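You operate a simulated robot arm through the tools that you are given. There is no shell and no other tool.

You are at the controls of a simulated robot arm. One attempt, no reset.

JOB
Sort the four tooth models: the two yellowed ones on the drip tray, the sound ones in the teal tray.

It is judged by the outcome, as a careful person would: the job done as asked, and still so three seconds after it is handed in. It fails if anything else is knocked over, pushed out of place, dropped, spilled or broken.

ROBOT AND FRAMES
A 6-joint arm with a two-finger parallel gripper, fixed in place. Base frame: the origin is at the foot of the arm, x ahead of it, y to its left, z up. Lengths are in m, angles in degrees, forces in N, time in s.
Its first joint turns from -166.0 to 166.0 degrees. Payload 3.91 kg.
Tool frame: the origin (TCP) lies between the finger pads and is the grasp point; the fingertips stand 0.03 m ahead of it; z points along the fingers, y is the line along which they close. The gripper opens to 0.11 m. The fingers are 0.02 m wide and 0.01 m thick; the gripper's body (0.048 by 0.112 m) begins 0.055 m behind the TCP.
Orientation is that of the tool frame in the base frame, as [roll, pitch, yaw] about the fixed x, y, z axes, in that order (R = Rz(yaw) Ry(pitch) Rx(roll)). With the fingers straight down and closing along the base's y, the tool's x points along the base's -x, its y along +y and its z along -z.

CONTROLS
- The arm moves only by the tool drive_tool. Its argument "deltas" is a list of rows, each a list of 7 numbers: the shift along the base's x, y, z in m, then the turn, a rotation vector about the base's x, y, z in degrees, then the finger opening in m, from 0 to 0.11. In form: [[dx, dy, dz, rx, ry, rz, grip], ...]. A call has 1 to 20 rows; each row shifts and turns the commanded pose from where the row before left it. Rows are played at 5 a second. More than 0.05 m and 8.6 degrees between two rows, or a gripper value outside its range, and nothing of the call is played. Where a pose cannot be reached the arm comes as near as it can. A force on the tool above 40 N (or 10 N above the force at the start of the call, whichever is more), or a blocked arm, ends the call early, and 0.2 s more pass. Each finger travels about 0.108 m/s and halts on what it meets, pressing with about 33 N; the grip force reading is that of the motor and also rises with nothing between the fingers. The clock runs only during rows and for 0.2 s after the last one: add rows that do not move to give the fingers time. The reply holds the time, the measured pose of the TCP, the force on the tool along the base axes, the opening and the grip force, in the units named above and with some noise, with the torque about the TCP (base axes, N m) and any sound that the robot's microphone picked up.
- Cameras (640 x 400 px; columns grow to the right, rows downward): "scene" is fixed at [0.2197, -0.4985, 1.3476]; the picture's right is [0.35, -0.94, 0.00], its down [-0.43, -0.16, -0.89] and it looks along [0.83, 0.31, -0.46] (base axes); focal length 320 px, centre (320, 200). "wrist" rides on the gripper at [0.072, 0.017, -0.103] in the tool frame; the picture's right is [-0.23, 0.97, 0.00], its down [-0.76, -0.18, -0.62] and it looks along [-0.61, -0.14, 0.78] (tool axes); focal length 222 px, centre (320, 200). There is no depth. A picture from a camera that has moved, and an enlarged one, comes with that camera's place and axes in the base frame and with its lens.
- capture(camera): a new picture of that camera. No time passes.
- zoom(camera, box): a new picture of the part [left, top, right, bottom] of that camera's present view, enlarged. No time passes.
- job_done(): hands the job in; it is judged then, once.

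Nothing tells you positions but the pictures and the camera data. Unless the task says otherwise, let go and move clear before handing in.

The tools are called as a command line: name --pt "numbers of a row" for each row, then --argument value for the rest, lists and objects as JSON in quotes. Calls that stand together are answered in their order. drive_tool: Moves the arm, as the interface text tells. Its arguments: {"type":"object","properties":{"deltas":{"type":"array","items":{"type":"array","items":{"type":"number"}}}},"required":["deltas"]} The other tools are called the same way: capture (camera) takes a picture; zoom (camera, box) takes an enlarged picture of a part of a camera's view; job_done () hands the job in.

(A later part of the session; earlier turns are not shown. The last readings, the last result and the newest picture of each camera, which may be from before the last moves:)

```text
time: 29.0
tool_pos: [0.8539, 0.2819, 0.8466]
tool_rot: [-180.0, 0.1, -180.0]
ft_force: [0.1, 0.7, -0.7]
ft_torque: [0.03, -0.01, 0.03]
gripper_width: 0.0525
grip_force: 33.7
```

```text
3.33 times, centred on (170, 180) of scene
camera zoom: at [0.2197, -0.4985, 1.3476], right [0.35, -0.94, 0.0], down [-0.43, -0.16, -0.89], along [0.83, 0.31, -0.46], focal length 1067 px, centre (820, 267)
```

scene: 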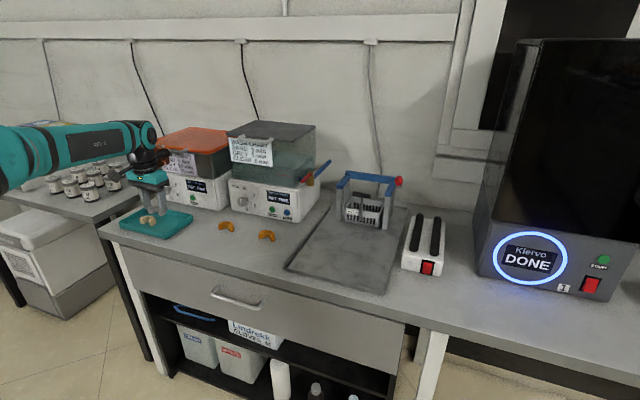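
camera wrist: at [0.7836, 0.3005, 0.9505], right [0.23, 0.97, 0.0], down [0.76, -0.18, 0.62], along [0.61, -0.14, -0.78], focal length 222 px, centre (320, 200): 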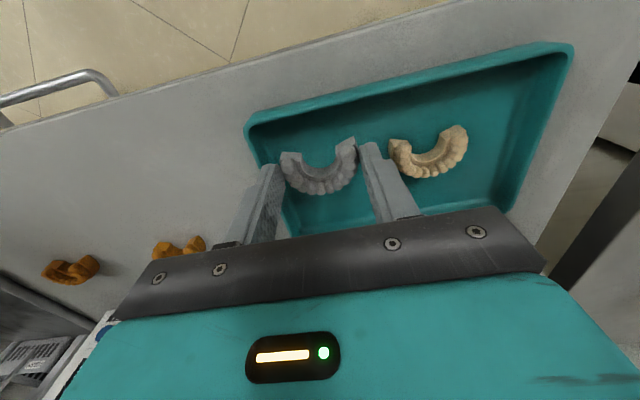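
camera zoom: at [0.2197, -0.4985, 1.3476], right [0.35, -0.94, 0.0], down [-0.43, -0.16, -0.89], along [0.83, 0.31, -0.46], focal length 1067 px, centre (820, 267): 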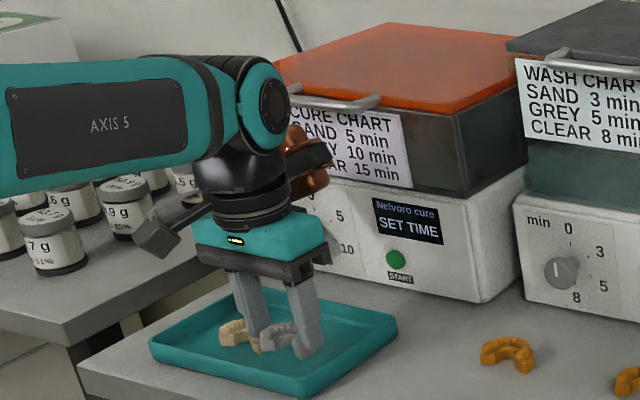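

drive_tool --pt "0 0 -0.008 0 0 0 0.04" --pt "0 0 -0.007 0 0 0 0.04" --pt "0 0 -0.004 0 0 0 0.04" --pt "0 0 0 0 0 0 0.04"

zoom --camera "scene" --box '[130, 195, 200, 240]'

zoom --camera "wrist" --box '[220, 70, 480, 230]'

```text
time: 30.0
tool_pos: [0.8523, 0.2827, 0.8271]
tool_rot: [179.9, 0.0, 179.9]
ft_force: [0.7, 0.6, 1.0]
ft_torque: [-0.03, 0.01, -0.01]
gripper_width: 0.0528
grip_force: 33.1
```

```text
8.89 times, centred on (165, 218) of scene
camera zoom: at [0.2197, -0.4985, 1.3476], right [0.35, -0.94, 0.0], down [-0.43, -0.16, -0.89], along [0.83, 0.31, -0.46], focal length 2846 px, centre (1698, 44)
```

zoom: 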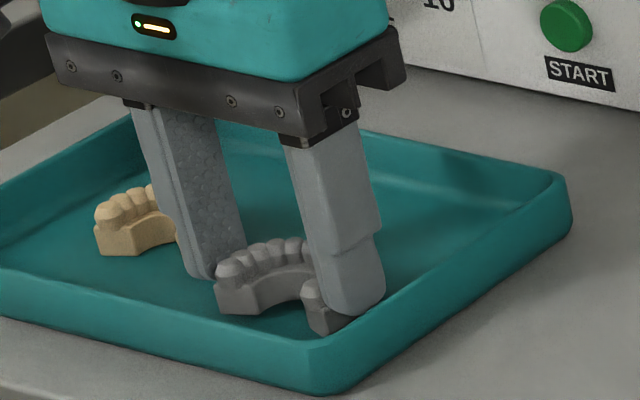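

```text
2.46 times, centred on (350, 150) of wrist
camera zoom: at [0.7834, 0.3005, 0.9313], right [0.23, 0.97, 0.0], down [0.76, -0.18, 0.62], along [0.61, -0.14, -0.78], focal length 547 px, centre (246, 323)
```

zoom: 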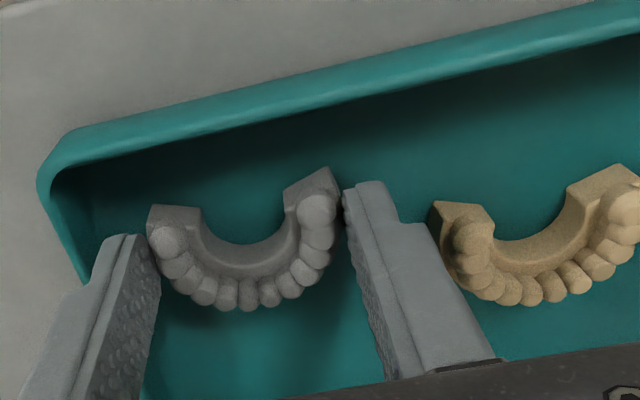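

drive_tool --pt "0 0.004 0 0 0 0 0.04" --pt "0 0 -0.002 0 0 0 0.04" --pt "0 0 -0.001 0 0 0 0.04" --pt "0 0 0 0 0 0 0.04"

drive_tool --pt "0 0 -0.001 0 0 0 0.04" --pt "0 0 0 0 0 0 0.04"

```text
time: 31.0
tool_pos: [0.8542, 0.2883, 0.8252]
tool_rot: [179.9, 0.0, -180.0]
ft_force: [-0.1, 0.1, 0.1]
ft_torque: [0.02, 0.02, -0.01]
gripper_width: 0.0525
grip_force: 33.5
```

```text
time: 31.6
tool_pos: [0.8536, 0.2878, 0.825]
tool_rot: [-180.0, 0.0, -180.0]
ft_force: [0.2, 0.9, 3.4]
ft_torque: [-0.03, -0.06, 0.01]
gripper_width: 0.0521
grip_force: 33.0
```

Grey is just touching the floor (3.4 N). I'll release it with a small opening so the fingers stay clear of the wall and the sand model.

drive_tool --pt "0 0 0 0 0 0 0.05" --pt "0 0 0 0 0 0 0.054" --pt "0 0 0 0 0 0 0.057" --pt "0 0 0 0 0 0 0.06" --pt "0 0 0 0 0 0 0.06"

zoom --camera "wrist" --box '[220, 70, 480, 230]'

zoom --camera "scene" --box '[130, 195, 200, 240]'

```text
time: 32.8
tool_pos: [0.855, 0.287, 0.8239]
tool_rot: [-180.0, 0.0, 179.9]
ft_force: [0.7, 0.0, -0.1]
ft_torque: [0.0, -0.04, -0.02]
gripper_width: 0.0596
grip_force: 0.1
```

```text
2.46 times, centred on (350, 150) of wrist
camera zoom: at [0.7837, 0.3048, 0.9278], right [0.23, 0.97, 0.0], down [0.76, -0.18, 0.62], along [0.61, -0.14, -0.78], focal length 547 px, centre (246, 323)
```

zoom: 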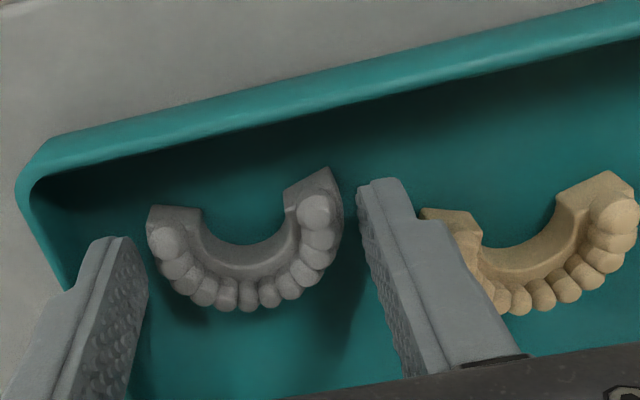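

```text
8.89 times, centred on (165, 218) of scene
camera zoom: at [0.2197, -0.4985, 1.3476], right [0.35, -0.94, 0.0], down [-0.43, -0.16, -0.89], along [0.83, 0.31, -0.46], focal length 2846 px, centre (1698, 44)
```

zoom: 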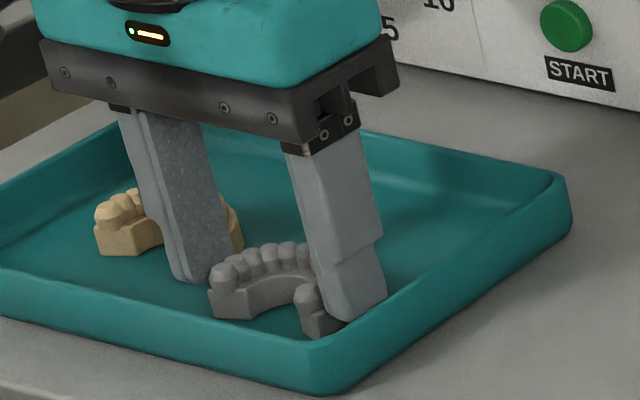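

Both sound models are in the teal tray. I'm lifting, backing off from the machines, and moving to the amber at about y=0.10. I'm tilting the tool about 17° so the wrist leans away from the machines.

drive_tool --pt "0 0 0.01 0 0 0 0.06" --pt "0 0 0.02 0 0 0 0.06" --pt "-0.002 0 0.02 0 0 0 0.06" --pt "-0.01 0 0.02 0 0 0 0.06" --pt "-0.02 0 0 0 0 0 0.06" --pt "0 -0.0374 0 0 0 0 0.07" --pt "0 -0.0374 0 0 0 0 0.08" --pt "0 -0.0374 0 0 0 0 0.08" --pt "0 -0.0374 0 0 -8.5 0 0.08" --pt "0 -0.0374 0 0 -8.5 0 0.08" --pt "0 0 0 0 0 0 0.08"

capture --camera "wrist"

capture --camera "scene"

```text
time: 35.2
tool_pos: [0.822, 0.0985, 0.8933]
tool_rot: [180.0, 17.1, -180.0]
ft_force: [0.3, -0.1, -1.0]
ft_torque: [-0.02, -0.01, 0.0]
gripper_width: 0.08
grip_force: 0.1
```

```text
taken
camera wrist: at [0.7244, 0.1158, 0.9716], right [0.22, 0.97, 0.07], down [0.55, -0.18, 0.82], along [0.81, -0.14, -0.57], focal length 222 px, centre (320, 200)
```

wrist: 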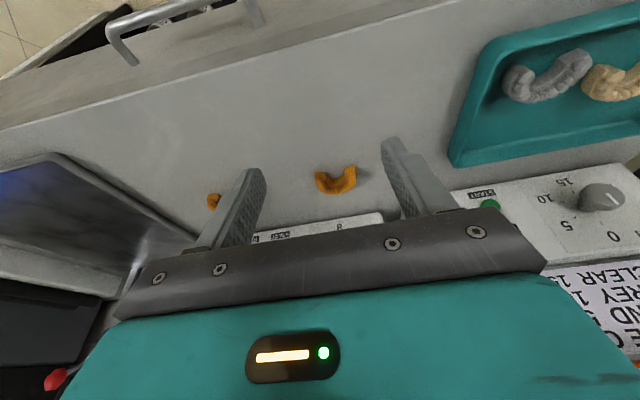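

```text
taken
```

scene: 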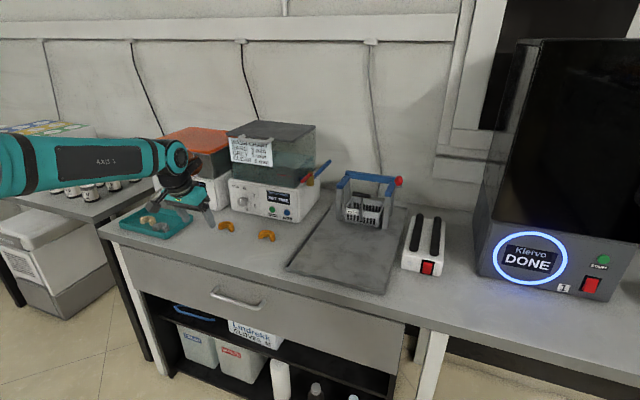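

zoom --camera "wrist" --box '[270, 130, 390, 205]'

```text
5.33 times, centred on (330, 168) of wrist
camera zoom: at [0.7244, 0.1158, 0.9716], right [0.22, 0.97, 0.07], down [0.55, -0.18, 0.82], along [0.81, -0.14, -0.57], focal length 1185 px, centre (267, 373)
```

zoom: 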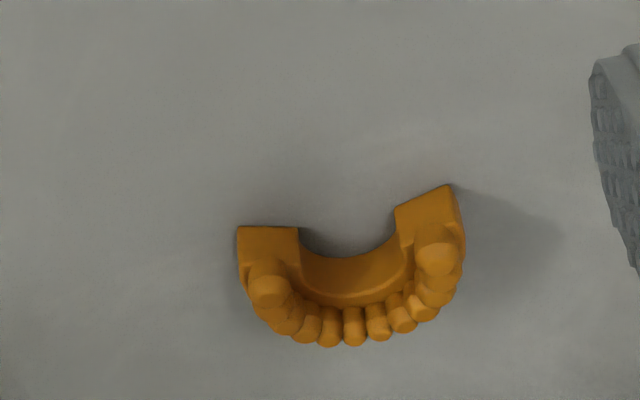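

Amber A is centred at about y=0.101 with its leg ends at x≈0.930. I'll approach it along +x with the tilted tool and stop to check before going down.

drive_tool --pt "0.0272 0.0006 -0.006 0 0 0 0.08" --pt "0.0272 0.0006 -0.006 0 0 0 0.08" --pt "0.0272 0.0005 -0.006 0 0 0 0.08" --pt "0.0262 0.0005 -0.006 0 0 0 0.08" --pt "0 0 0 0 0 0 0.08"

zoom --camera "wrist" --box '[200, 80, 440, 230]'

zoom --camera "scene" --box '[170, 130, 290, 250]'

```text
time: 36.4
tool_pos: [0.931, 0.1022, 0.8695]
tool_rot: [-179.9, 17.0, -180.0]
ft_force: [-0.3, 0.8, 0.1]
ft_torque: [0.01, 0.0, 0.0]
gripper_width: 0.0802
grip_force: 0.0
```

```text
2.67 times, centred on (320, 155) of wrist
camera zoom: at [0.8322, 0.1194, 0.9484], right [0.22, 0.97, 0.07], down [0.55, -0.18, 0.82], along [0.81, -0.14, -0.57], focal length 592 px, centre (320, 320)
```

zoom: 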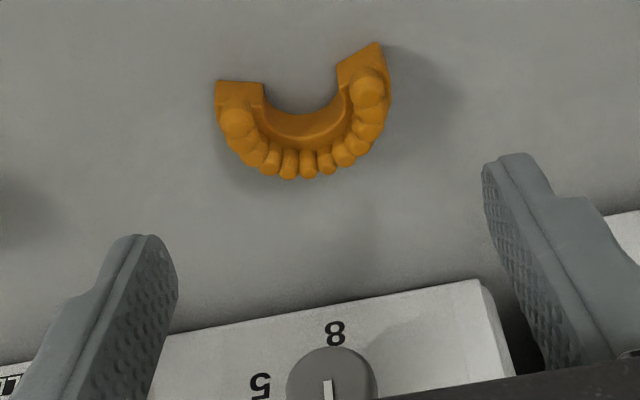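

```text
3.33 times, centred on (230, 190) of scene
camera zoom: at [0.2197, -0.4985, 1.3476], right [0.35, -0.94, 0.0], down [-0.43, -0.16, -0.89], along [0.83, 0.31, -0.46], focal length 1067 px, centre (620, 233)
```

zoom: 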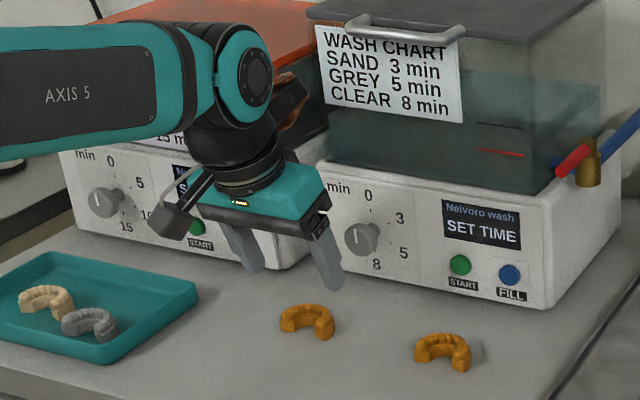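

Alignment is good (centre y=0.101, leg ends at x=0.932), and the wrist clears the wash unit. I'm lowering around the model.

drive_tool --pt "0.002 -0.0012 0 0 0 0 0.08" --pt "0 0 -0.012 0 0 0 0.08" --pt "0 0 -0.012 0 0 0 0.08" --pt "0 0 -0.012 0 0 0 0.08" --pt "0 0 -0.01 0 0 0 0.08" --pt "0 0 -0.004 0 0 0 0.08" --pt "0 0 0 0 0 0 0.08"

zoom --camera "wrist" --box '[200, 80, 440, 230]'

zoom --camera "scene" --box '[195, 205, 255, 245]'

```text
time: 38.0
tool_pos: [0.9314, 0.1018, 0.8199]
tool_rot: [180.0, 17.0, 179.9]
ft_force: [0.2, 0.2, -0.6]
ft_torque: [-0.02, 0.04, -0.03]
gripper_width: 0.08
grip_force: 0.1
```

```text
2.67 times, centred on (320, 155) of wrist
camera zoom: at [0.834, 0.1188, 0.8984], right [0.22, 0.97, 0.07], down [0.55, -0.18, 0.82], along [0.81, -0.14, -0.57], focal length 592 px, centre (320, 320)
```

zoom: 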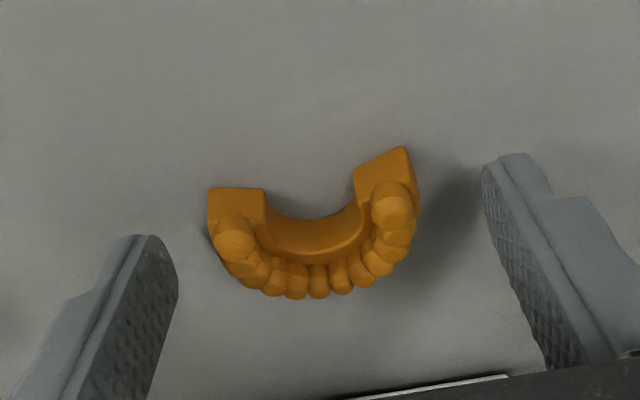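

```text
10.00 times, centred on (225, 225) of scene
camera zoom: at [0.2197, -0.4985, 1.3476], right [0.35, -0.94, 0.0], down [-0.43, -0.16, -0.89], along [0.83, 0.31, -0.46], focal length 3202 px, centre (1270, -50)
```

zoom: 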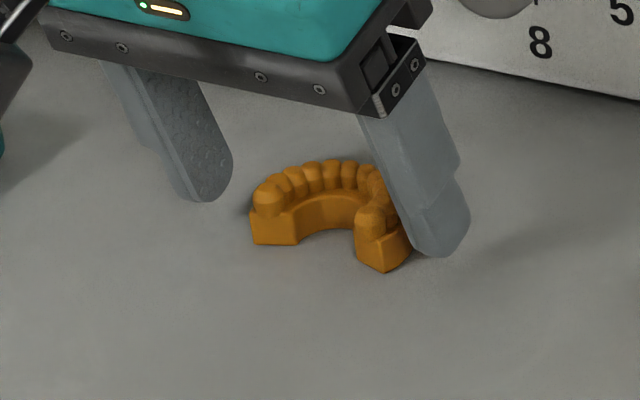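

drive_tool --pt "0 0 0 0 0 0 0.07" --pt "0 0 0 0 0 0 0.062" --pt "0 0 0 0 0 0 0.056" --pt "0 0 0 0 0 0 0.05" --pt "0 0 0 0 0 0 0.04" --pt "0 0 0 0 0 0 0.04"

zoom --camera "wrist" --box '[200, 80, 440, 230]'

zoom --camera "scene" --box '[195, 205, 255, 245]'

```text
time: 39.4
tool_pos: [0.9311, 0.1003, 0.8208]
tool_rot: [-180.0, 17.0, -180.0]
ft_force: [-0.3, -0.7, 0.6]
ft_torque: [-0.02, -0.01, 0.0]
gripper_width: 0.0523
grip_force: 33.2
```

```text
2.67 times, centred on (320, 155) of wrist
camera zoom: at [0.834, 0.1188, 0.8985], right [0.22, 0.97, 0.07], down [0.55, -0.18, 0.82], along [0.81, -0.14, -0.57], focal length 592 px, centre (320, 320)
```

zoom: 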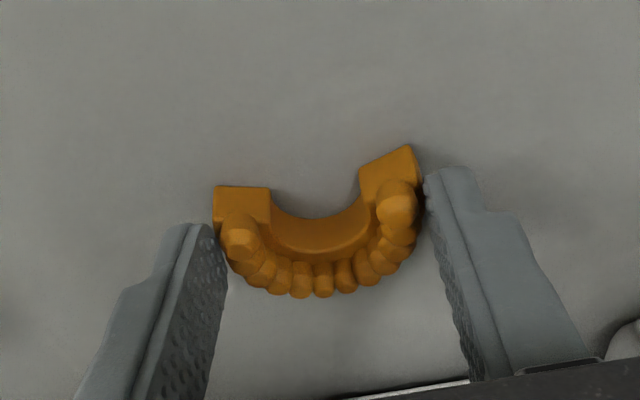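

```text
10.00 times, centred on (225, 225) of scene
camera zoom: at [0.2197, -0.4985, 1.3476], right [0.35, -0.94, 0.0], down [-0.43, -0.16, -0.89], along [0.83, 0.31, -0.46], focal length 3202 px, centre (1270, -50)
```

zoom: 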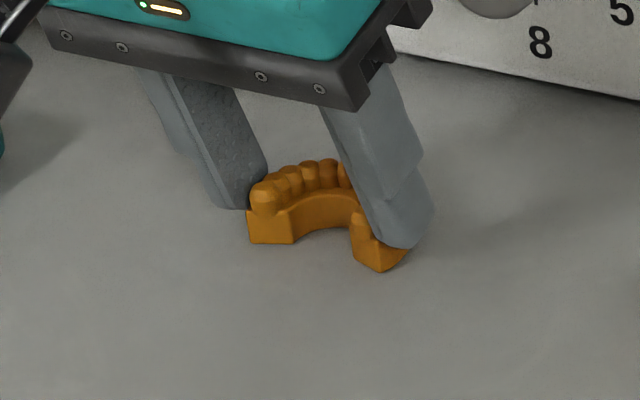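

Amber A is held. I'm lifting while drawing back from the wash unit, then carrying it right to the drip tray's clear front area at about (0.867, -0.33).

drive_tool --pt "0 0 0.005 0 0 0 0.04" --pt "-0.002 0 0.02 0 0 0 0.04" --pt "-0.02 0 0.025 0 0 0 0.04" --pt "-0.022 0 0.025 0 0 0 0.04" --pt "-0.022 0 0.005 0 0 0 0.04" --pt "0 -0.0391 0 0 0 0 0.04" --pt "0 -0.0391 0 0 0 0 0.04" --pt "0 -0.0391 0 0 0 0 0.04" --pt "0 -0.0391 0 0 0 0 0.04" --pt "0 -0.0391 0 0 0 0 0.04" --pt "0 -0.0391 0 0 0 0 0.04" --pt "0 -0.0391 0 0 0 0 0.04" --pt "0 -0.0391 0 0 0 0 0.04" --pt "0 -0.0391 0 0 0 0 0.04" --pt "0 -0.0391 0 0 0 0 0.04" --pt "0 -0.0391 0 0 0 0 0.04" --pt "0 0 0 0 0 0 0.04"

capture --camera "wrist"

zoom --camera "scene" --box '[190, 150, 430, 300]'

```text
time: 43.0
tool_pos: [0.8644, -0.3291, 0.9002]
tool_rot: [180.0, 17.0, -180.0]
ft_force: [0.3, 0.8, -0.1]
ft_torque: [-0.01, -0.01, -0.01]
gripper_width: 0.0524
grip_force: 33.3
```

```text
taken
camera wrist: at [0.7667, -0.311, 0.9788], right [0.22, 0.97, 0.07], down [0.55, -0.18, 0.82], along [0.81, -0.14, -0.57], focal length 222 px, centre (320, 200)
```

wrist: 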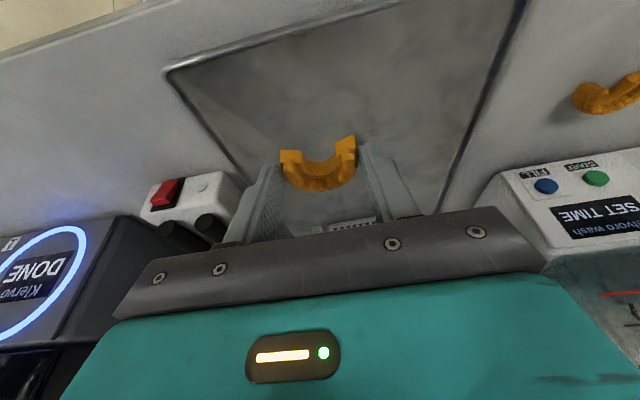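

```text
2.67 times, centred on (310, 225) of scene
camera zoom: at [0.2197, -0.4985, 1.3476], right [0.35, -0.94, 0.0], down [-0.43, -0.16, -0.89], along [0.83, 0.31, -0.46], focal length 854 px, centre (347, 133)
```

zoom: 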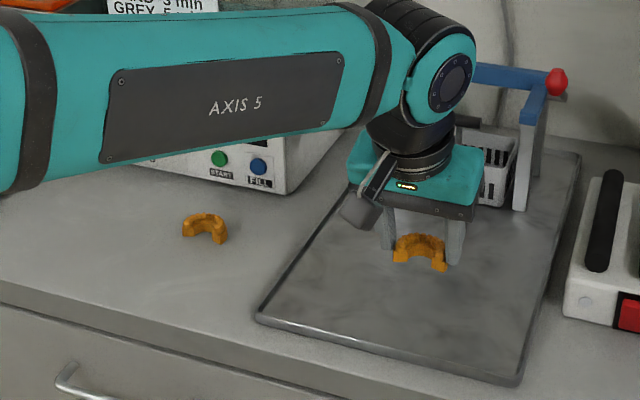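

Amber A is over the drip tray's front area. I'm lowering with force monitoring.

drive_tool --pt "0 0 -0.02 0 0 0 0.04" --pt "0 0 -0.02 0 0 0 0.04" --pt "0 0 -0.02 0 0 0 0.04" --pt "0 0 -0.006 0 0 0 0.04" --pt "0 0 0 0 0 0 0.04"

zoom --camera "scene" --box '[310, 220, 390, 280]'

capture --camera "wrist"

```text
time: 44.2
tool_pos: [0.8639, -0.3285, 0.8322]
tool_rot: [180.0, 17.0, -180.0]
ft_force: [-0.3, 0.3, 0.6]
ft_torque: [0.0, 0.02, -0.03]
gripper_width: 0.0526
grip_force: 32.5
```

```text
6.67 times, centred on (350, 250) of scene
camera zoom: at [0.2197, -0.4985, 1.3476], right [0.35, -0.94, 0.0], down [-0.43, -0.16, -0.89], along [0.83, 0.31, -0.46], focal length 2134 px, centre (120, -133)
```

zoom: 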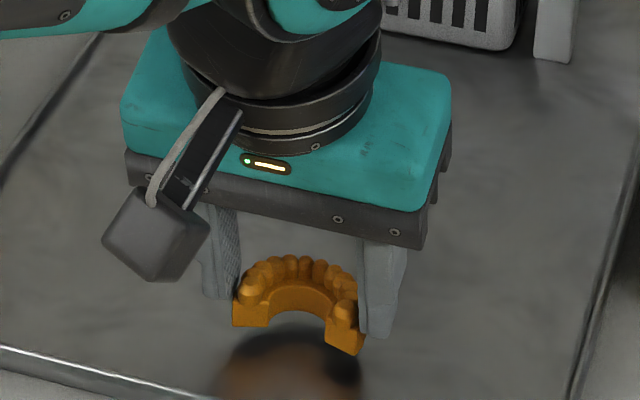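

```text
taken
camera wrist: at [0.7669, -0.3113, 0.9113], right [0.22, 0.97, 0.07], down [0.55, -0.18, 0.82], along [0.81, -0.14, -0.57], focal length 222 px, centre (320, 200)
```

wrist: 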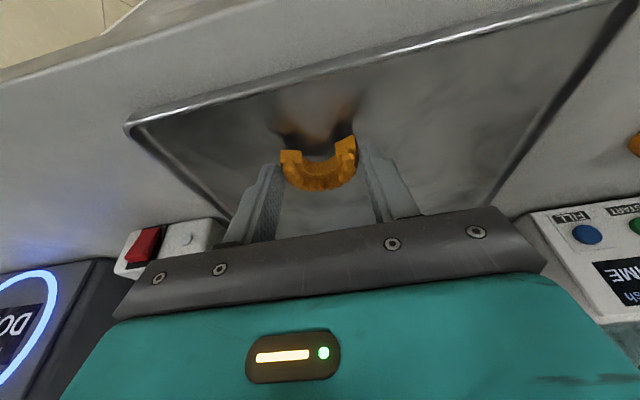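

drive_tool --pt "0 0 -0.003 0 0 0 0.04" --pt "0 0 -0.002 0 0 0 0.04" --pt "0 0 0 0 0 0 0.04"

drive_tool --pt "0 0 -0.0015 0 0 0 0.04" --pt "0 0 0 0 0 0 0.04"

zoom --camera "scene" --box '[310, 220, 390, 280]'

```text
time: 45.0
tool_pos: [0.8658, -0.329, 0.8286]
tool_rot: [-179.9, 17.1, 180.0]
ft_force: [0.1, 1.2, -0.4]
ft_torque: [0.0, 0.01, -0.03]
gripper_width: 0.0525
grip_force: 33.3
```

```text
time: 45.6
tool_pos: [0.8651, -0.3291, 0.8277]
tool_rot: [-180.0, 17.0, -179.9]
ft_force: [-1.1, 1.1, -0.1]
ft_torque: [0.02, -0.02, 0.01]
gripper_width: 0.0523
grip_force: 32.6
```

```text
6.67 times, centred on (350, 250) of scene
camera zoom: at [0.2197, -0.4985, 1.3476], right [0.35, -0.94, 0.0], down [-0.43, -0.16, -0.89], along [0.83, 0.31, -0.46], focal length 2134 px, centre (120, -133)
```

zoom: 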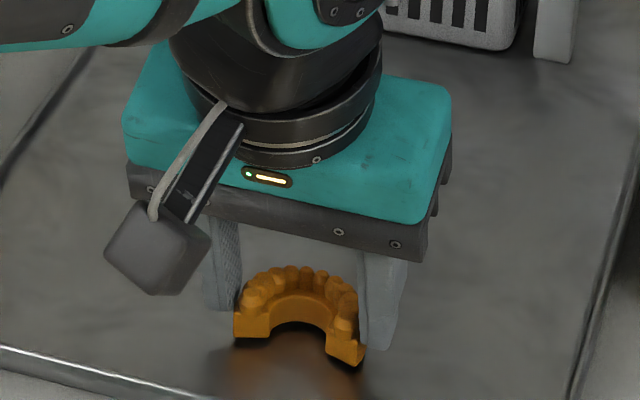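

drive_tool --pt "0 0 -0.001 0 0 0 0.04" --pt "0 0 0 0 0 0 0.04"

drive_tool --pt "0 0 -0.001 0 0 0 0.04" --pt "0 0 0 0 0 0 0.04"

```text
time: 46.2
tool_pos: [0.8656, -0.3298, 0.8257]
tool_rot: [-179.9, 17.1, -179.9]
ft_force: [0.2, 1.0, -0.1]
ft_torque: [-0.01, 0.01, -0.04]
gripper_width: 0.0526
grip_force: 33.1
```

```text
time: 46.8
tool_pos: [0.8651, -0.3295, 0.826]
tool_rot: [-179.9, 17.1, 180.0]
ft_force: [0.7, 0.8, 0.0]
ft_torque: [0.01, 0.04, 0.0]
gripper_width: 0.0526
grip_force: 32.8
```

drive_tool --pt "0 0 -0.001 0 0 0 0.04" --pt "0 0 0 0 0 0 0.04"

zoom --camera "scene" --box '[325, 240, 375, 275]'

```text
time: 47.4
tool_pos: [0.8645, -0.3286, 0.8256]
tool_rot: [-179.9, 17.1, 180.0]
ft_force: [-0.2, -0.4, 6.0]
ft_torque: [-0.18, -0.06, -0.04]
gripper_width: 0.0524
grip_force: 33.0
```

```text
11.43 times, centred on (350, 258) of scene
camera zoom: at [0.2197, -0.4985, 1.3476], right [0.35, -0.94, 0.0], down [-0.43, -0.16, -0.89], along [0.83, 0.31, -0.46], focal length 3659 px, centre (-23, -457)
```

zoom: 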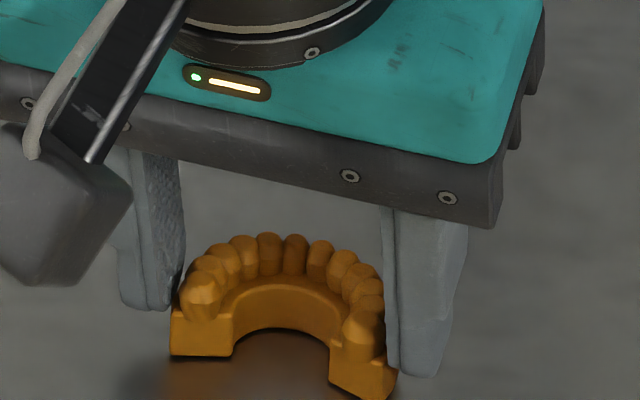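

Contact with the drip tray floor (6 N). I'm releasing, then lifting straight up.

drive_tool --pt "0 0 0 0 0 0 0.05" --pt "0 0 0 0 0 0 0.054" --pt "0 0 0 0 0 0 0.06" --pt "0 0 0 0 0 0 0.07" --pt "0 0 0 0 0 0 0.07" --pt "0 0 0.005 0 0 0 0.07" --pt "0 0 0.01 0 0 0 0.07" --pt "0 0 0.02 0 0 0 0.07" --pt "0 0 0.02 0 0 0 0.07" --pt "0 0 0.02 0 0 0 0.07" --pt "0 0 0 0 0 0 0.07"

capture --camera "wrist"

zoom --camera "scene" --box '[260, 180, 420, 300]'

```text
time: 49.8
tool_pos: [0.8667, -0.3294, 0.8997]
tool_rot: [-180.0, 17.0, -180.0]
ft_force: [-0.3, -0.4, 0.1]
ft_torque: [0.02, 0.0, 0.0]
gripper_width: 0.07
grip_force: 0.0
```

```text
taken
camera wrist: at [0.7689, -0.3118, 0.978], right [0.22, 0.97, 0.07], down [0.55, -0.18, 0.82], along [0.81, -0.14, -0.57], focal length 222 px, centre (320, 200)
```

wrist: 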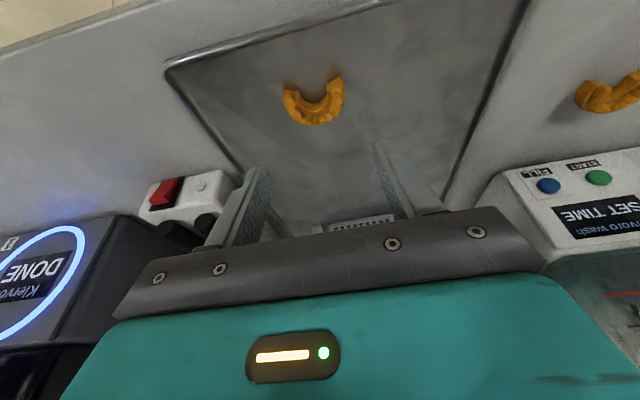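

```text
3.33 times, centred on (340, 240) of scene
camera zoom: at [0.2197, -0.4985, 1.3476], right [0.35, -0.94, 0.0], down [-0.43, -0.16, -0.89], along [0.83, 0.31, -0.46], focal length 1067 px, centre (253, 67)
```

zoom: 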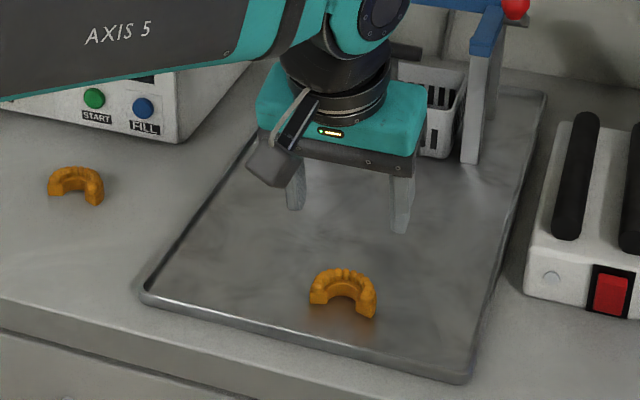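

Amber A sits flat on the drip tray. I'm heading to amber B at about (0.93, -0.048), stopping short to check.

drive_tool --pt "-0.005 0.0352 0 0 0 0 0.07" --pt "-0.005 0.0352 0 0 0 0 0.075" --pt "-0.005 0.0352 0 0 0 0 0.08" --pt "-0.005 0.0352 0 0 0 0 0.08" --pt "0 0.0352 0 0 0 0 0.08" --pt "0 0.0352 0 0 0 0 0.08" --pt "0 0.0352 0 0 0 0 0.08" --pt "0 0.0352 0 0 0 0 0.08" --pt "0.02 0 -0.008 0 0 0 0.08" --pt "0.02 0 -0.008 0 0 0 0.08" --pt "0.02 0 -0.008 0 0 0 0.08" --pt "0 0 0 0 0 0 0.08"

zoom --camera "wrist" --box '[200, 80, 440, 230]'

zoom --camera "scene" --box '[190, 130, 330, 250]'

```text
time: 52.4
tool_pos: [0.9079, -0.048, 0.8753]
tool_rot: [180.0, 16.9, -180.0]
ft_force: [-1.1, -0.2, 0.2]
ft_torque: [-0.02, -0.03, -0.02]
gripper_width: 0.0798
grip_force: 0.1
```

```text
2.67 times, centred on (320, 155) of wrist
camera zoom: at [0.8085, -0.0303, 0.954], right [0.22, 0.97, 0.07], down [0.55, -0.18, 0.82], along [0.81, -0.14, -0.57], focal length 592 px, centre (320, 320)
```

zoom: 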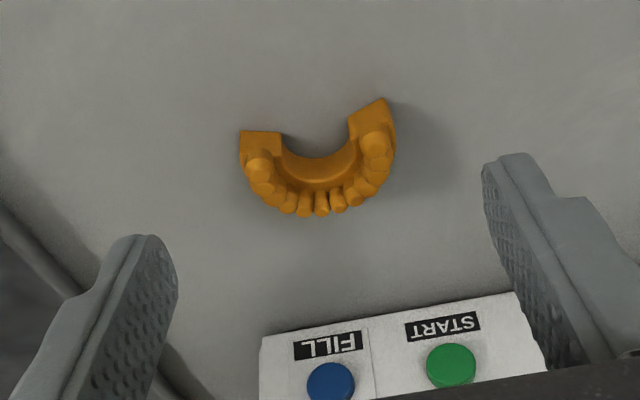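

```text
3.33 times, centred on (260, 190) of scene
camera zoom: at [0.2197, -0.4985, 1.3476], right [0.35, -0.94, 0.0], down [-0.43, -0.16, -0.89], along [0.83, 0.31, -0.46], focal length 1067 px, centre (520, 233)
```

zoom: 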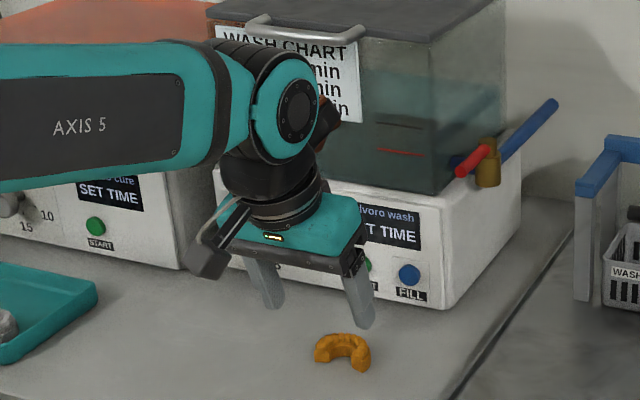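

Amber B is centred at about y=-0.049 with its leg ends at x≈0.931. I'll go down diagonally, straddling it, in monitored steps.

drive_tool --pt "0.006 -0.0016 -0.008 0 0 0 0.08" --pt "0.008 0 -0.008 0 0 0 0.08" --pt "0.006 0 -0.008 0 0 0 0.08" --pt "0 0 0 0 0 0 0.08"

drive_tool --pt "0.0056 0 -0.01 0 0 0 0.08" --pt "0 0 -0.01 0 0 0 0.08" --pt "0 0 -0.008 0 0 0 0.08" --pt "0 0 -0.004 0 0 0 0.08" --pt "0 0 0 0 0 0 0.08"

zoom --camera "wrist" --box '[200, 80, 440, 230]'

zoom --camera "scene" --box '[235, 215, 295, 255]'

```text
time: 53.4
tool_pos: [0.9261, -0.0495, 0.8515]
tool_rot: [180.0, 17.0, -180.0]
ft_force: [0.3, 0.6, 0.4]
ft_torque: [-0.02, 0.02, 0.0]
gripper_width: 0.08
grip_force: 0.1
```

```text
time: 54.6
tool_pos: [0.9317, -0.0484, 0.8189]
tool_rot: [-179.9, 17.0, 180.0]
ft_force: [0.5, 0.6, 0.0]
ft_torque: [0.0, 0.05, -0.01]
gripper_width: 0.08
grip_force: 0.0
```

```text
2.67 times, centred on (320, 155) of wrist
camera zoom: at [0.8339, -0.0317, 0.8978], right [0.22, 0.97, 0.07], down [0.55, -0.18, 0.82], along [0.81, -0.14, -0.57], focal length 592 px, centre (320, 320)
```

zoom: 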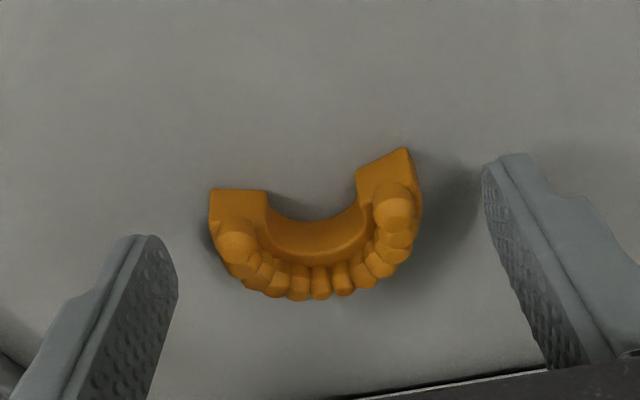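

```text
10.00 times, centred on (265, 235) of scene
camera zoom: at [0.2197, -0.4985, 1.3476], right [0.35, -0.94, 0.0], down [-0.43, -0.16, -0.89], along [0.83, 0.31, -0.46], focal length 3202 px, centre (870, -150)
```

zoom: 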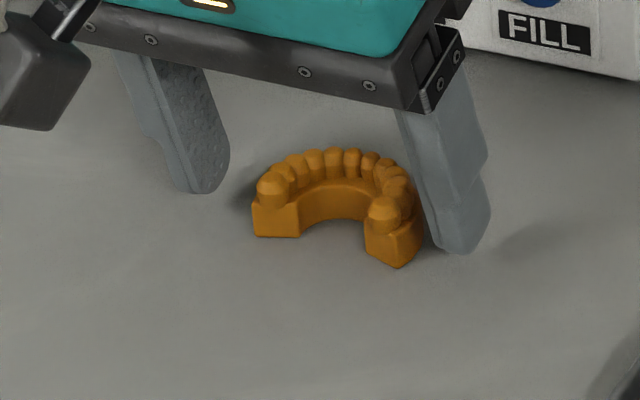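

The view matches the amber A grasp almost exactly. I'm closing on amber B.

drive_tool --pt "0 0 0 0 0 0 0.07" --pt "0 0 0 0 0 0 0.062" --pt "0 0 0 0 0 0 0.056" --pt "0 0 0 0 0 0 0.05" --pt "0 0 0 0 0 0 0.04" --pt "0 0 0 0 0 0 0.04"

zoom --camera "scene" --box '[235, 215, 295, 255]'

```text
time: 56.0
tool_pos: [0.9306, -0.0486, 0.8188]
tool_rot: [-180.0, 17.0, 180.0]
ft_force: [-0.3, 0.5, 0.3]
ft_torque: [-0.01, -0.01, 0.03]
gripper_width: 0.0525
grip_force: 32.9
```

```text
10.00 times, centred on (265, 235) of scene
camera zoom: at [0.2197, -0.4985, 1.3476], right [0.35, -0.94, 0.0], down [-0.43, -0.16, -0.89], along [0.83, 0.31, -0.46], focal length 3202 px, centre (870, -150)
```

zoom: 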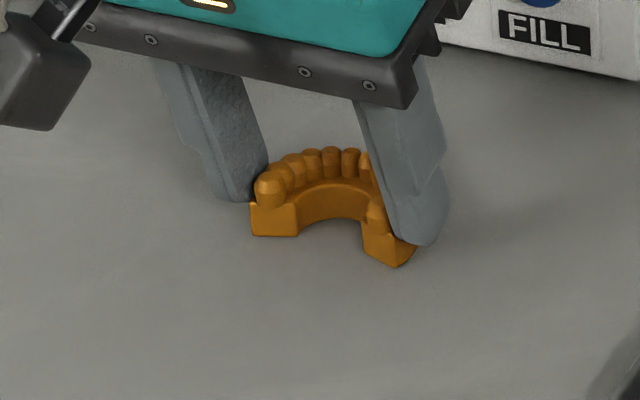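

Amber B is held. I'm lifting back and carrying it to the drip tray at about (0.867, -0.235), beside amber A.

drive_tool --pt "0 0 0.005 0 0 0 0.04" --pt "-0.004 0 0.02 0 0 0 0.04" --pt "-0.02 0 0.025 0 0 0 0.04" --pt "-0.021 0 0.025 0 0 0 0.04" --pt "-0.021 0 0.005 0 0 0 0.04" --pt "0 -0.0373 0 0 0 0 0.04" --pt "0 -0.0373 0 0 0 0 0.04" --pt "0 -0.0373 0 0 0 0 0.04" --pt "0 -0.0373 0 0 0 0 0.04" --pt "0 -0.0373 0 0 0 0 0.04" --pt "0 0 0 0 0 0 0.04"

capture --camera "wrist"

zoom --camera "scene" --box '[230, 160, 410, 300]'

```text
time: 58.4
tool_pos: [0.8654, -0.2377, 0.8973]
tool_rot: [-180.0, 17.0, -180.0]
ft_force: [-0.8, 0.6, 0.2]
ft_torque: [-0.01, -0.01, -0.01]
gripper_width: 0.0523
grip_force: 32.8
```

```text
taken
camera wrist: at [0.7679, -0.2192, 0.9763], right [0.22, 0.97, 0.07], down [0.55, -0.18, 0.82], along [0.81, -0.14, -0.57], focal length 222 px, centre (320, 200)
```

wrist: 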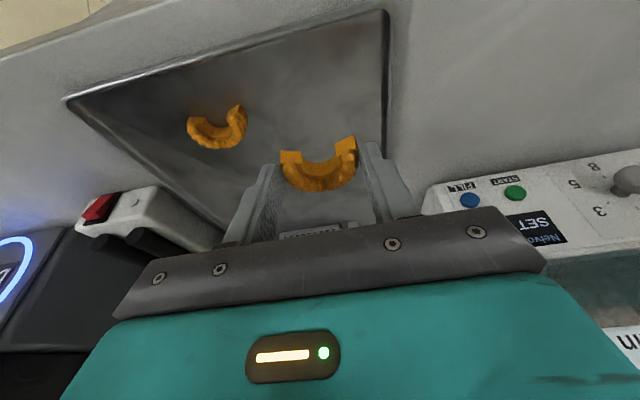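

```text
2.86 times, centred on (320, 230) of scene
camera zoom: at [0.2197, -0.4985, 1.3476], right [0.35, -0.94, 0.0], down [-0.43, -0.16, -0.89], along [0.83, 0.31, -0.46], focal length 915 px, centre (320, 114)
```

zoom: 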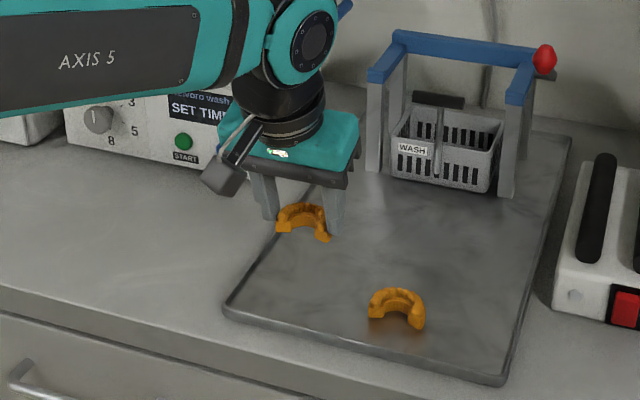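

The tray's left edge is at y≈-0.172. I'll shift 8 mm right for margin on both sides, then lower.

drive_tool --pt "0 -0.008 0 0 0 0 0.04" --pt "0 0 -0.02 0 0 0 0.04" --pt "0 0 -0.02 0 0 0 0.04" --pt "0 0 -0.02 0 0 0 0.04" --pt "0 0 -0.008 0 0 0 0.04" --pt "0 0 -0.003 0 0 0 0.04" --pt "0 0 0 0 0 0 0.04"

zoom --camera "scene" --box '[280, 220, 380, 285]'

capture --camera "wrist"

```text
time: 60.0
tool_pos: [0.8649, -0.2451, 0.8277]
tool_rot: [-179.9, 17.0, -180.0]
ft_force: [0.0, 0.2, 0.2]
ft_torque: [0.02, 0.0, -0.02]
gripper_width: 0.0526
grip_force: 33.1
```

```text
6.15 times, centred on (330, 252) of scene
camera zoom: at [0.2197, -0.4985, 1.3476], right [0.35, -0.94, 0.0], down [-0.43, -0.16, -0.89], along [0.83, 0.31, -0.46], focal length 1970 px, centre (258, -123)
```

zoom: 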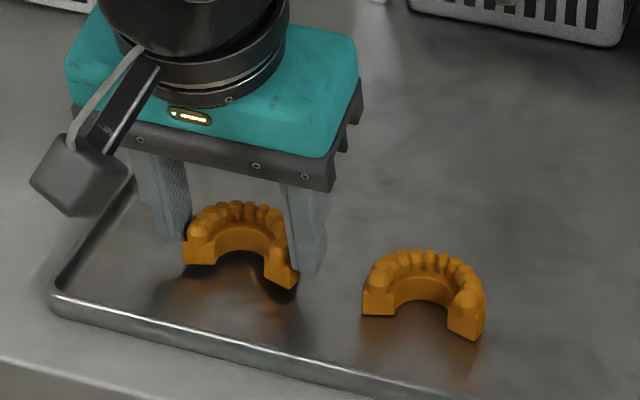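

```text
taken
camera wrist: at [0.7678, -0.2272, 0.9066], right [0.22, 0.97, 0.07], down [0.55, -0.18, 0.82], along [0.81, -0.14, -0.57], focal length 222 px, centre (320, 200)
```

wrist: 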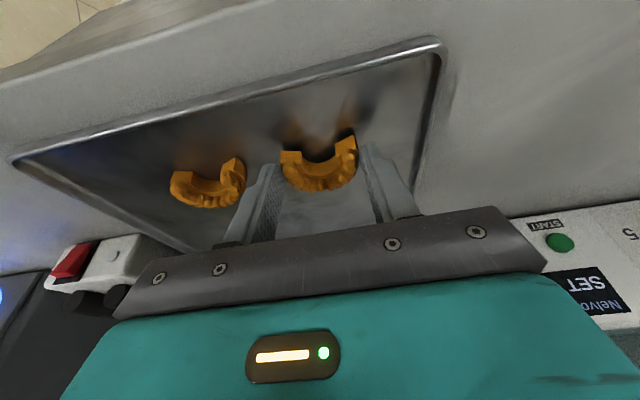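

Nearly down, with the finger clear of amber A. I'm continuing in 1 mm steps.

drive_tool --pt "0 0 -0.001 0 0 0 0.04" --pt "0 0 -0.001 0 0 0 0.04" --pt "0 0 0 0 0 0 0.04"

drive_tool --pt "0 0 -0.001 0 0 0 0.04" --pt "0 0 0 0 0 0 0.04"

drive_tool --pt "0 0 -0.0008 0 0 0 0.04" --pt "0 0 0 0 0 0 0.04"

```text
time: 60.8
tool_pos: [0.8656, -0.2441, 0.8265]
tool_rot: [-180.0, 17.0, 180.0]
ft_force: [-1.1, 1.0, -0.2]
ft_torque: [0.03, 0.01, -0.01]
gripper_width: 0.0525
grip_force: 32.9
```

```text
time: 61.4
tool_pos: [0.866, -0.2443, 0.8262]
tool_rot: [-180.0, 17.0, -180.0]
ft_force: [-0.3, 0.6, 0.2]
ft_torque: [0.01, -0.01, 0.02]
gripper_width: 0.0527
grip_force: 32.7
```

```text
time: 62.0
tool_pos: [0.8652, -0.2434, 0.8238]
tool_rot: [-179.9, 17.1, 179.9]
ft_force: [0.6, -0.1, 1.2]
ft_torque: [-0.05, -0.03, -0.01]
gripper_width: 0.0526
grip_force: 33.1
```

drive_tool --pt "0 0 -0.0007 0 0 0 0.04" --pt "0 0 0 0 0 0 0.04"

zoom --camera "scene" --box '[290, 235, 350, 275]'

```text
time: 62.6
tool_pos: [0.8654, -0.2436, 0.8241]
tool_rot: [-180.0, 17.1, 180.0]
ft_force: [-0.4, 0.0, 6.8]
ft_torque: [-0.17, -0.06, -0.06]
gripper_width: 0.0526
grip_force: 33.3
```

```text
10.00 times, centred on (320, 255) of scene
camera zoom: at [0.2197, -0.4985, 1.3476], right [0.35, -0.94, 0.0], down [-0.43, -0.16, -0.89], along [0.83, 0.31, -0.46], focal length 3202 px, centre (320, -350)
```

zoom: 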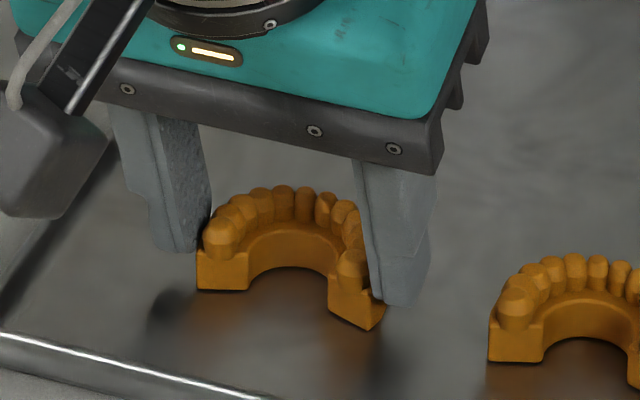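

Contact (6.8 N). I'll release with a modest opening and lift straight up, clear of everything.

drive_tool --pt "0 0 0 0 0 0 0.05" --pt "0 0 0 0 0 0 0.054" --pt "0 0 0 0 0 0 0.06" --pt "0 0 0 0 0 0 0.065" --pt "0 0 0 0 0 0 0.065" --pt "0 0 0.005 0 0 0 0.065" --pt "0 0 0.01 0 0 0 0.065" --pt "0 0 0.02 0 0 0 0.065" --pt "0 0 0.02 0 0 0 0.065" --pt "-0.02 0 0.03 0 0 0 0.065" --pt "-0.03 0 0.03 0 0 0 0.065" --pt "-0.035 0.02 0.03 0 0 0 0.065" --pt "-0.035 0.02 0.03 0 0 0 0.065" --pt "0 0 0 0 0 0 0.065"

capture --camera "scene"

zoom --camera "scene" --box '[260, 180, 420, 300]'

zoom --camera "scene" --box '[100, 110, 300, 250]'

capture --camera "wrist"

```text
refused: row 12 steps farther than a row can; nothing moved
```

```text
taken
```

scene: 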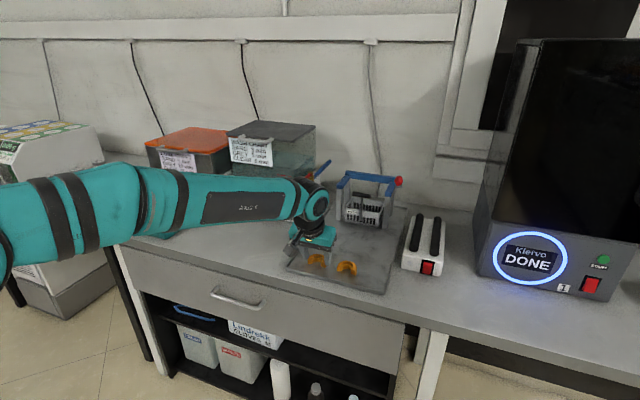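

```text
3.33 times, centred on (340, 240) of scene
camera zoom: at [0.2197, -0.4985, 1.3476], right [0.35, -0.94, 0.0], down [-0.43, -0.16, -0.89], along [0.83, 0.31, -0.46], focal length 1067 px, centre (253, 67)
```

zoom: 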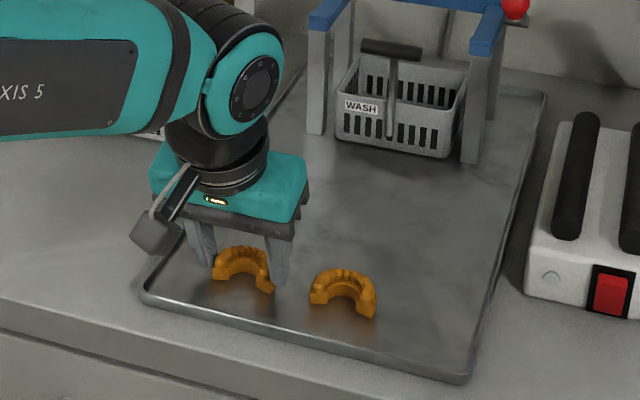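

```text
2.86 times, centred on (200, 180) of scene
camera zoom: at [0.2197, -0.4985, 1.3476], right [0.35, -0.94, 0.0], down [-0.43, -0.16, -0.89], along [0.83, 0.31, -0.46], focal length 915 px, centre (663, 257)
```

zoom: 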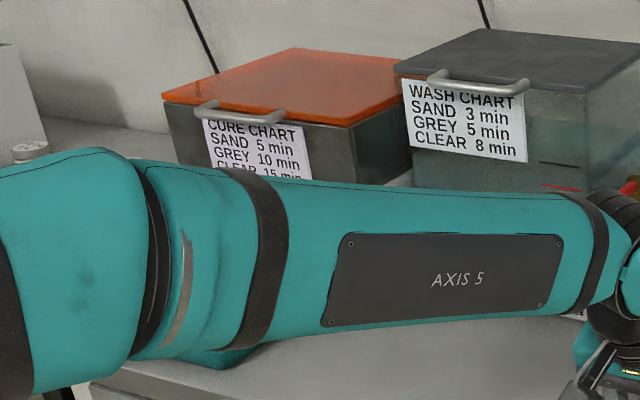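

```text
taken
camera wrist: at [0.768, -0.2267, 0.9027], right [0.22, 0.97, 0.07], down [0.55, -0.18, 0.82], along [0.81, -0.14, -0.57], focal length 222 px, centre (320, 200)
```

wrist: 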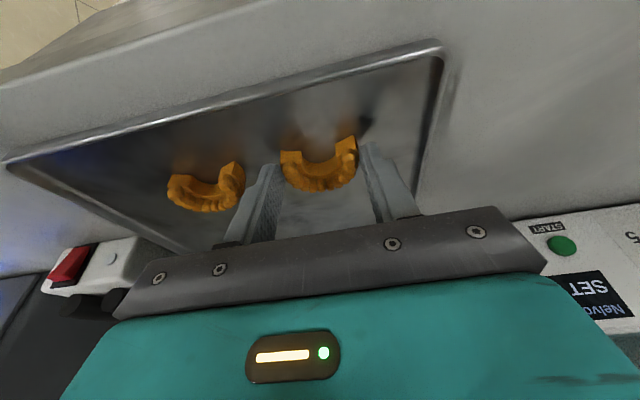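

That call was refused because one row was too long, so nothing moved and amber B is still held at the contact point. I'll send it again with shorter steps.

drive_tool --pt "0 0 0 0 0 0 0.05" --pt "0 0 0 0 0 0 0.054" --pt "0 0 0 0 0 0 0.06" --pt "0 0 0 0 0 0 0.065" --pt "0 0 0 0 0 0 0.065" --pt "0 0 0.005 0 0 0 0.065" --pt "0 0 0.01 0 0 0 0.065" --pt "0 0 0.02 0 0 0 0.065" --pt "0 0 0.02 0 0 0 0.065" --pt "-0.01 0 0.03 0 0 0 0.065" --pt "-0.02 0 0.03 0 0 0 0.065" --pt "-0.03 0 0.03 0 0 0 0.065" --pt "-0.03 0 0.03 0 0 0 0.065" --pt "0 0 0 0 0 0 0.065"

capture --camera "scene"

zoom --camera "scene" --box '[260, 180, 420, 300]'

capture --camera "wrist"

```text
time: 65.6
tool_pos: [0.7746, -0.2465, 0.9975]
tool_rot: [179.9, 17.0, 179.9]
ft_force: [-0.1, 0.8, -0.7]
ft_torque: [0.01, -0.02, 0.0]
gripper_width: 0.065
grip_force: 0.0
```

```text
taken
```

scene: 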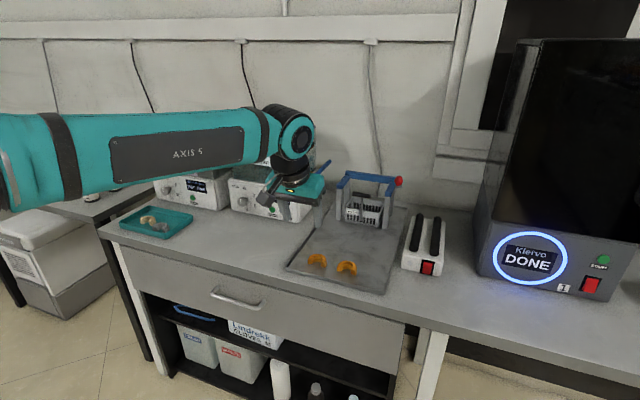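

```text
3.33 times, centred on (340, 240) of scene
camera zoom: at [0.2197, -0.4985, 1.3476], right [0.35, -0.94, 0.0], down [-0.43, -0.16, -0.89], along [0.83, 0.31, -0.46], focal length 1067 px, centre (253, 67)
```

zoom: 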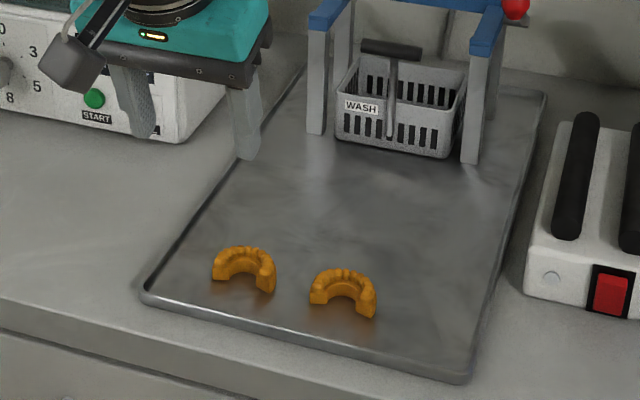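

```text
taken
camera wrist: at [0.6769, -0.2283, 1.0777], right [0.22, 0.97, 0.07], down [0.55, -0.18, 0.82], along [0.81, -0.14, -0.57], focal length 222 px, centre (320, 200)
```

wrist: 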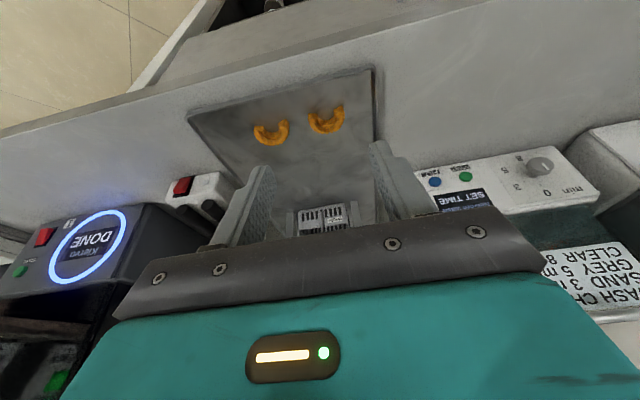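

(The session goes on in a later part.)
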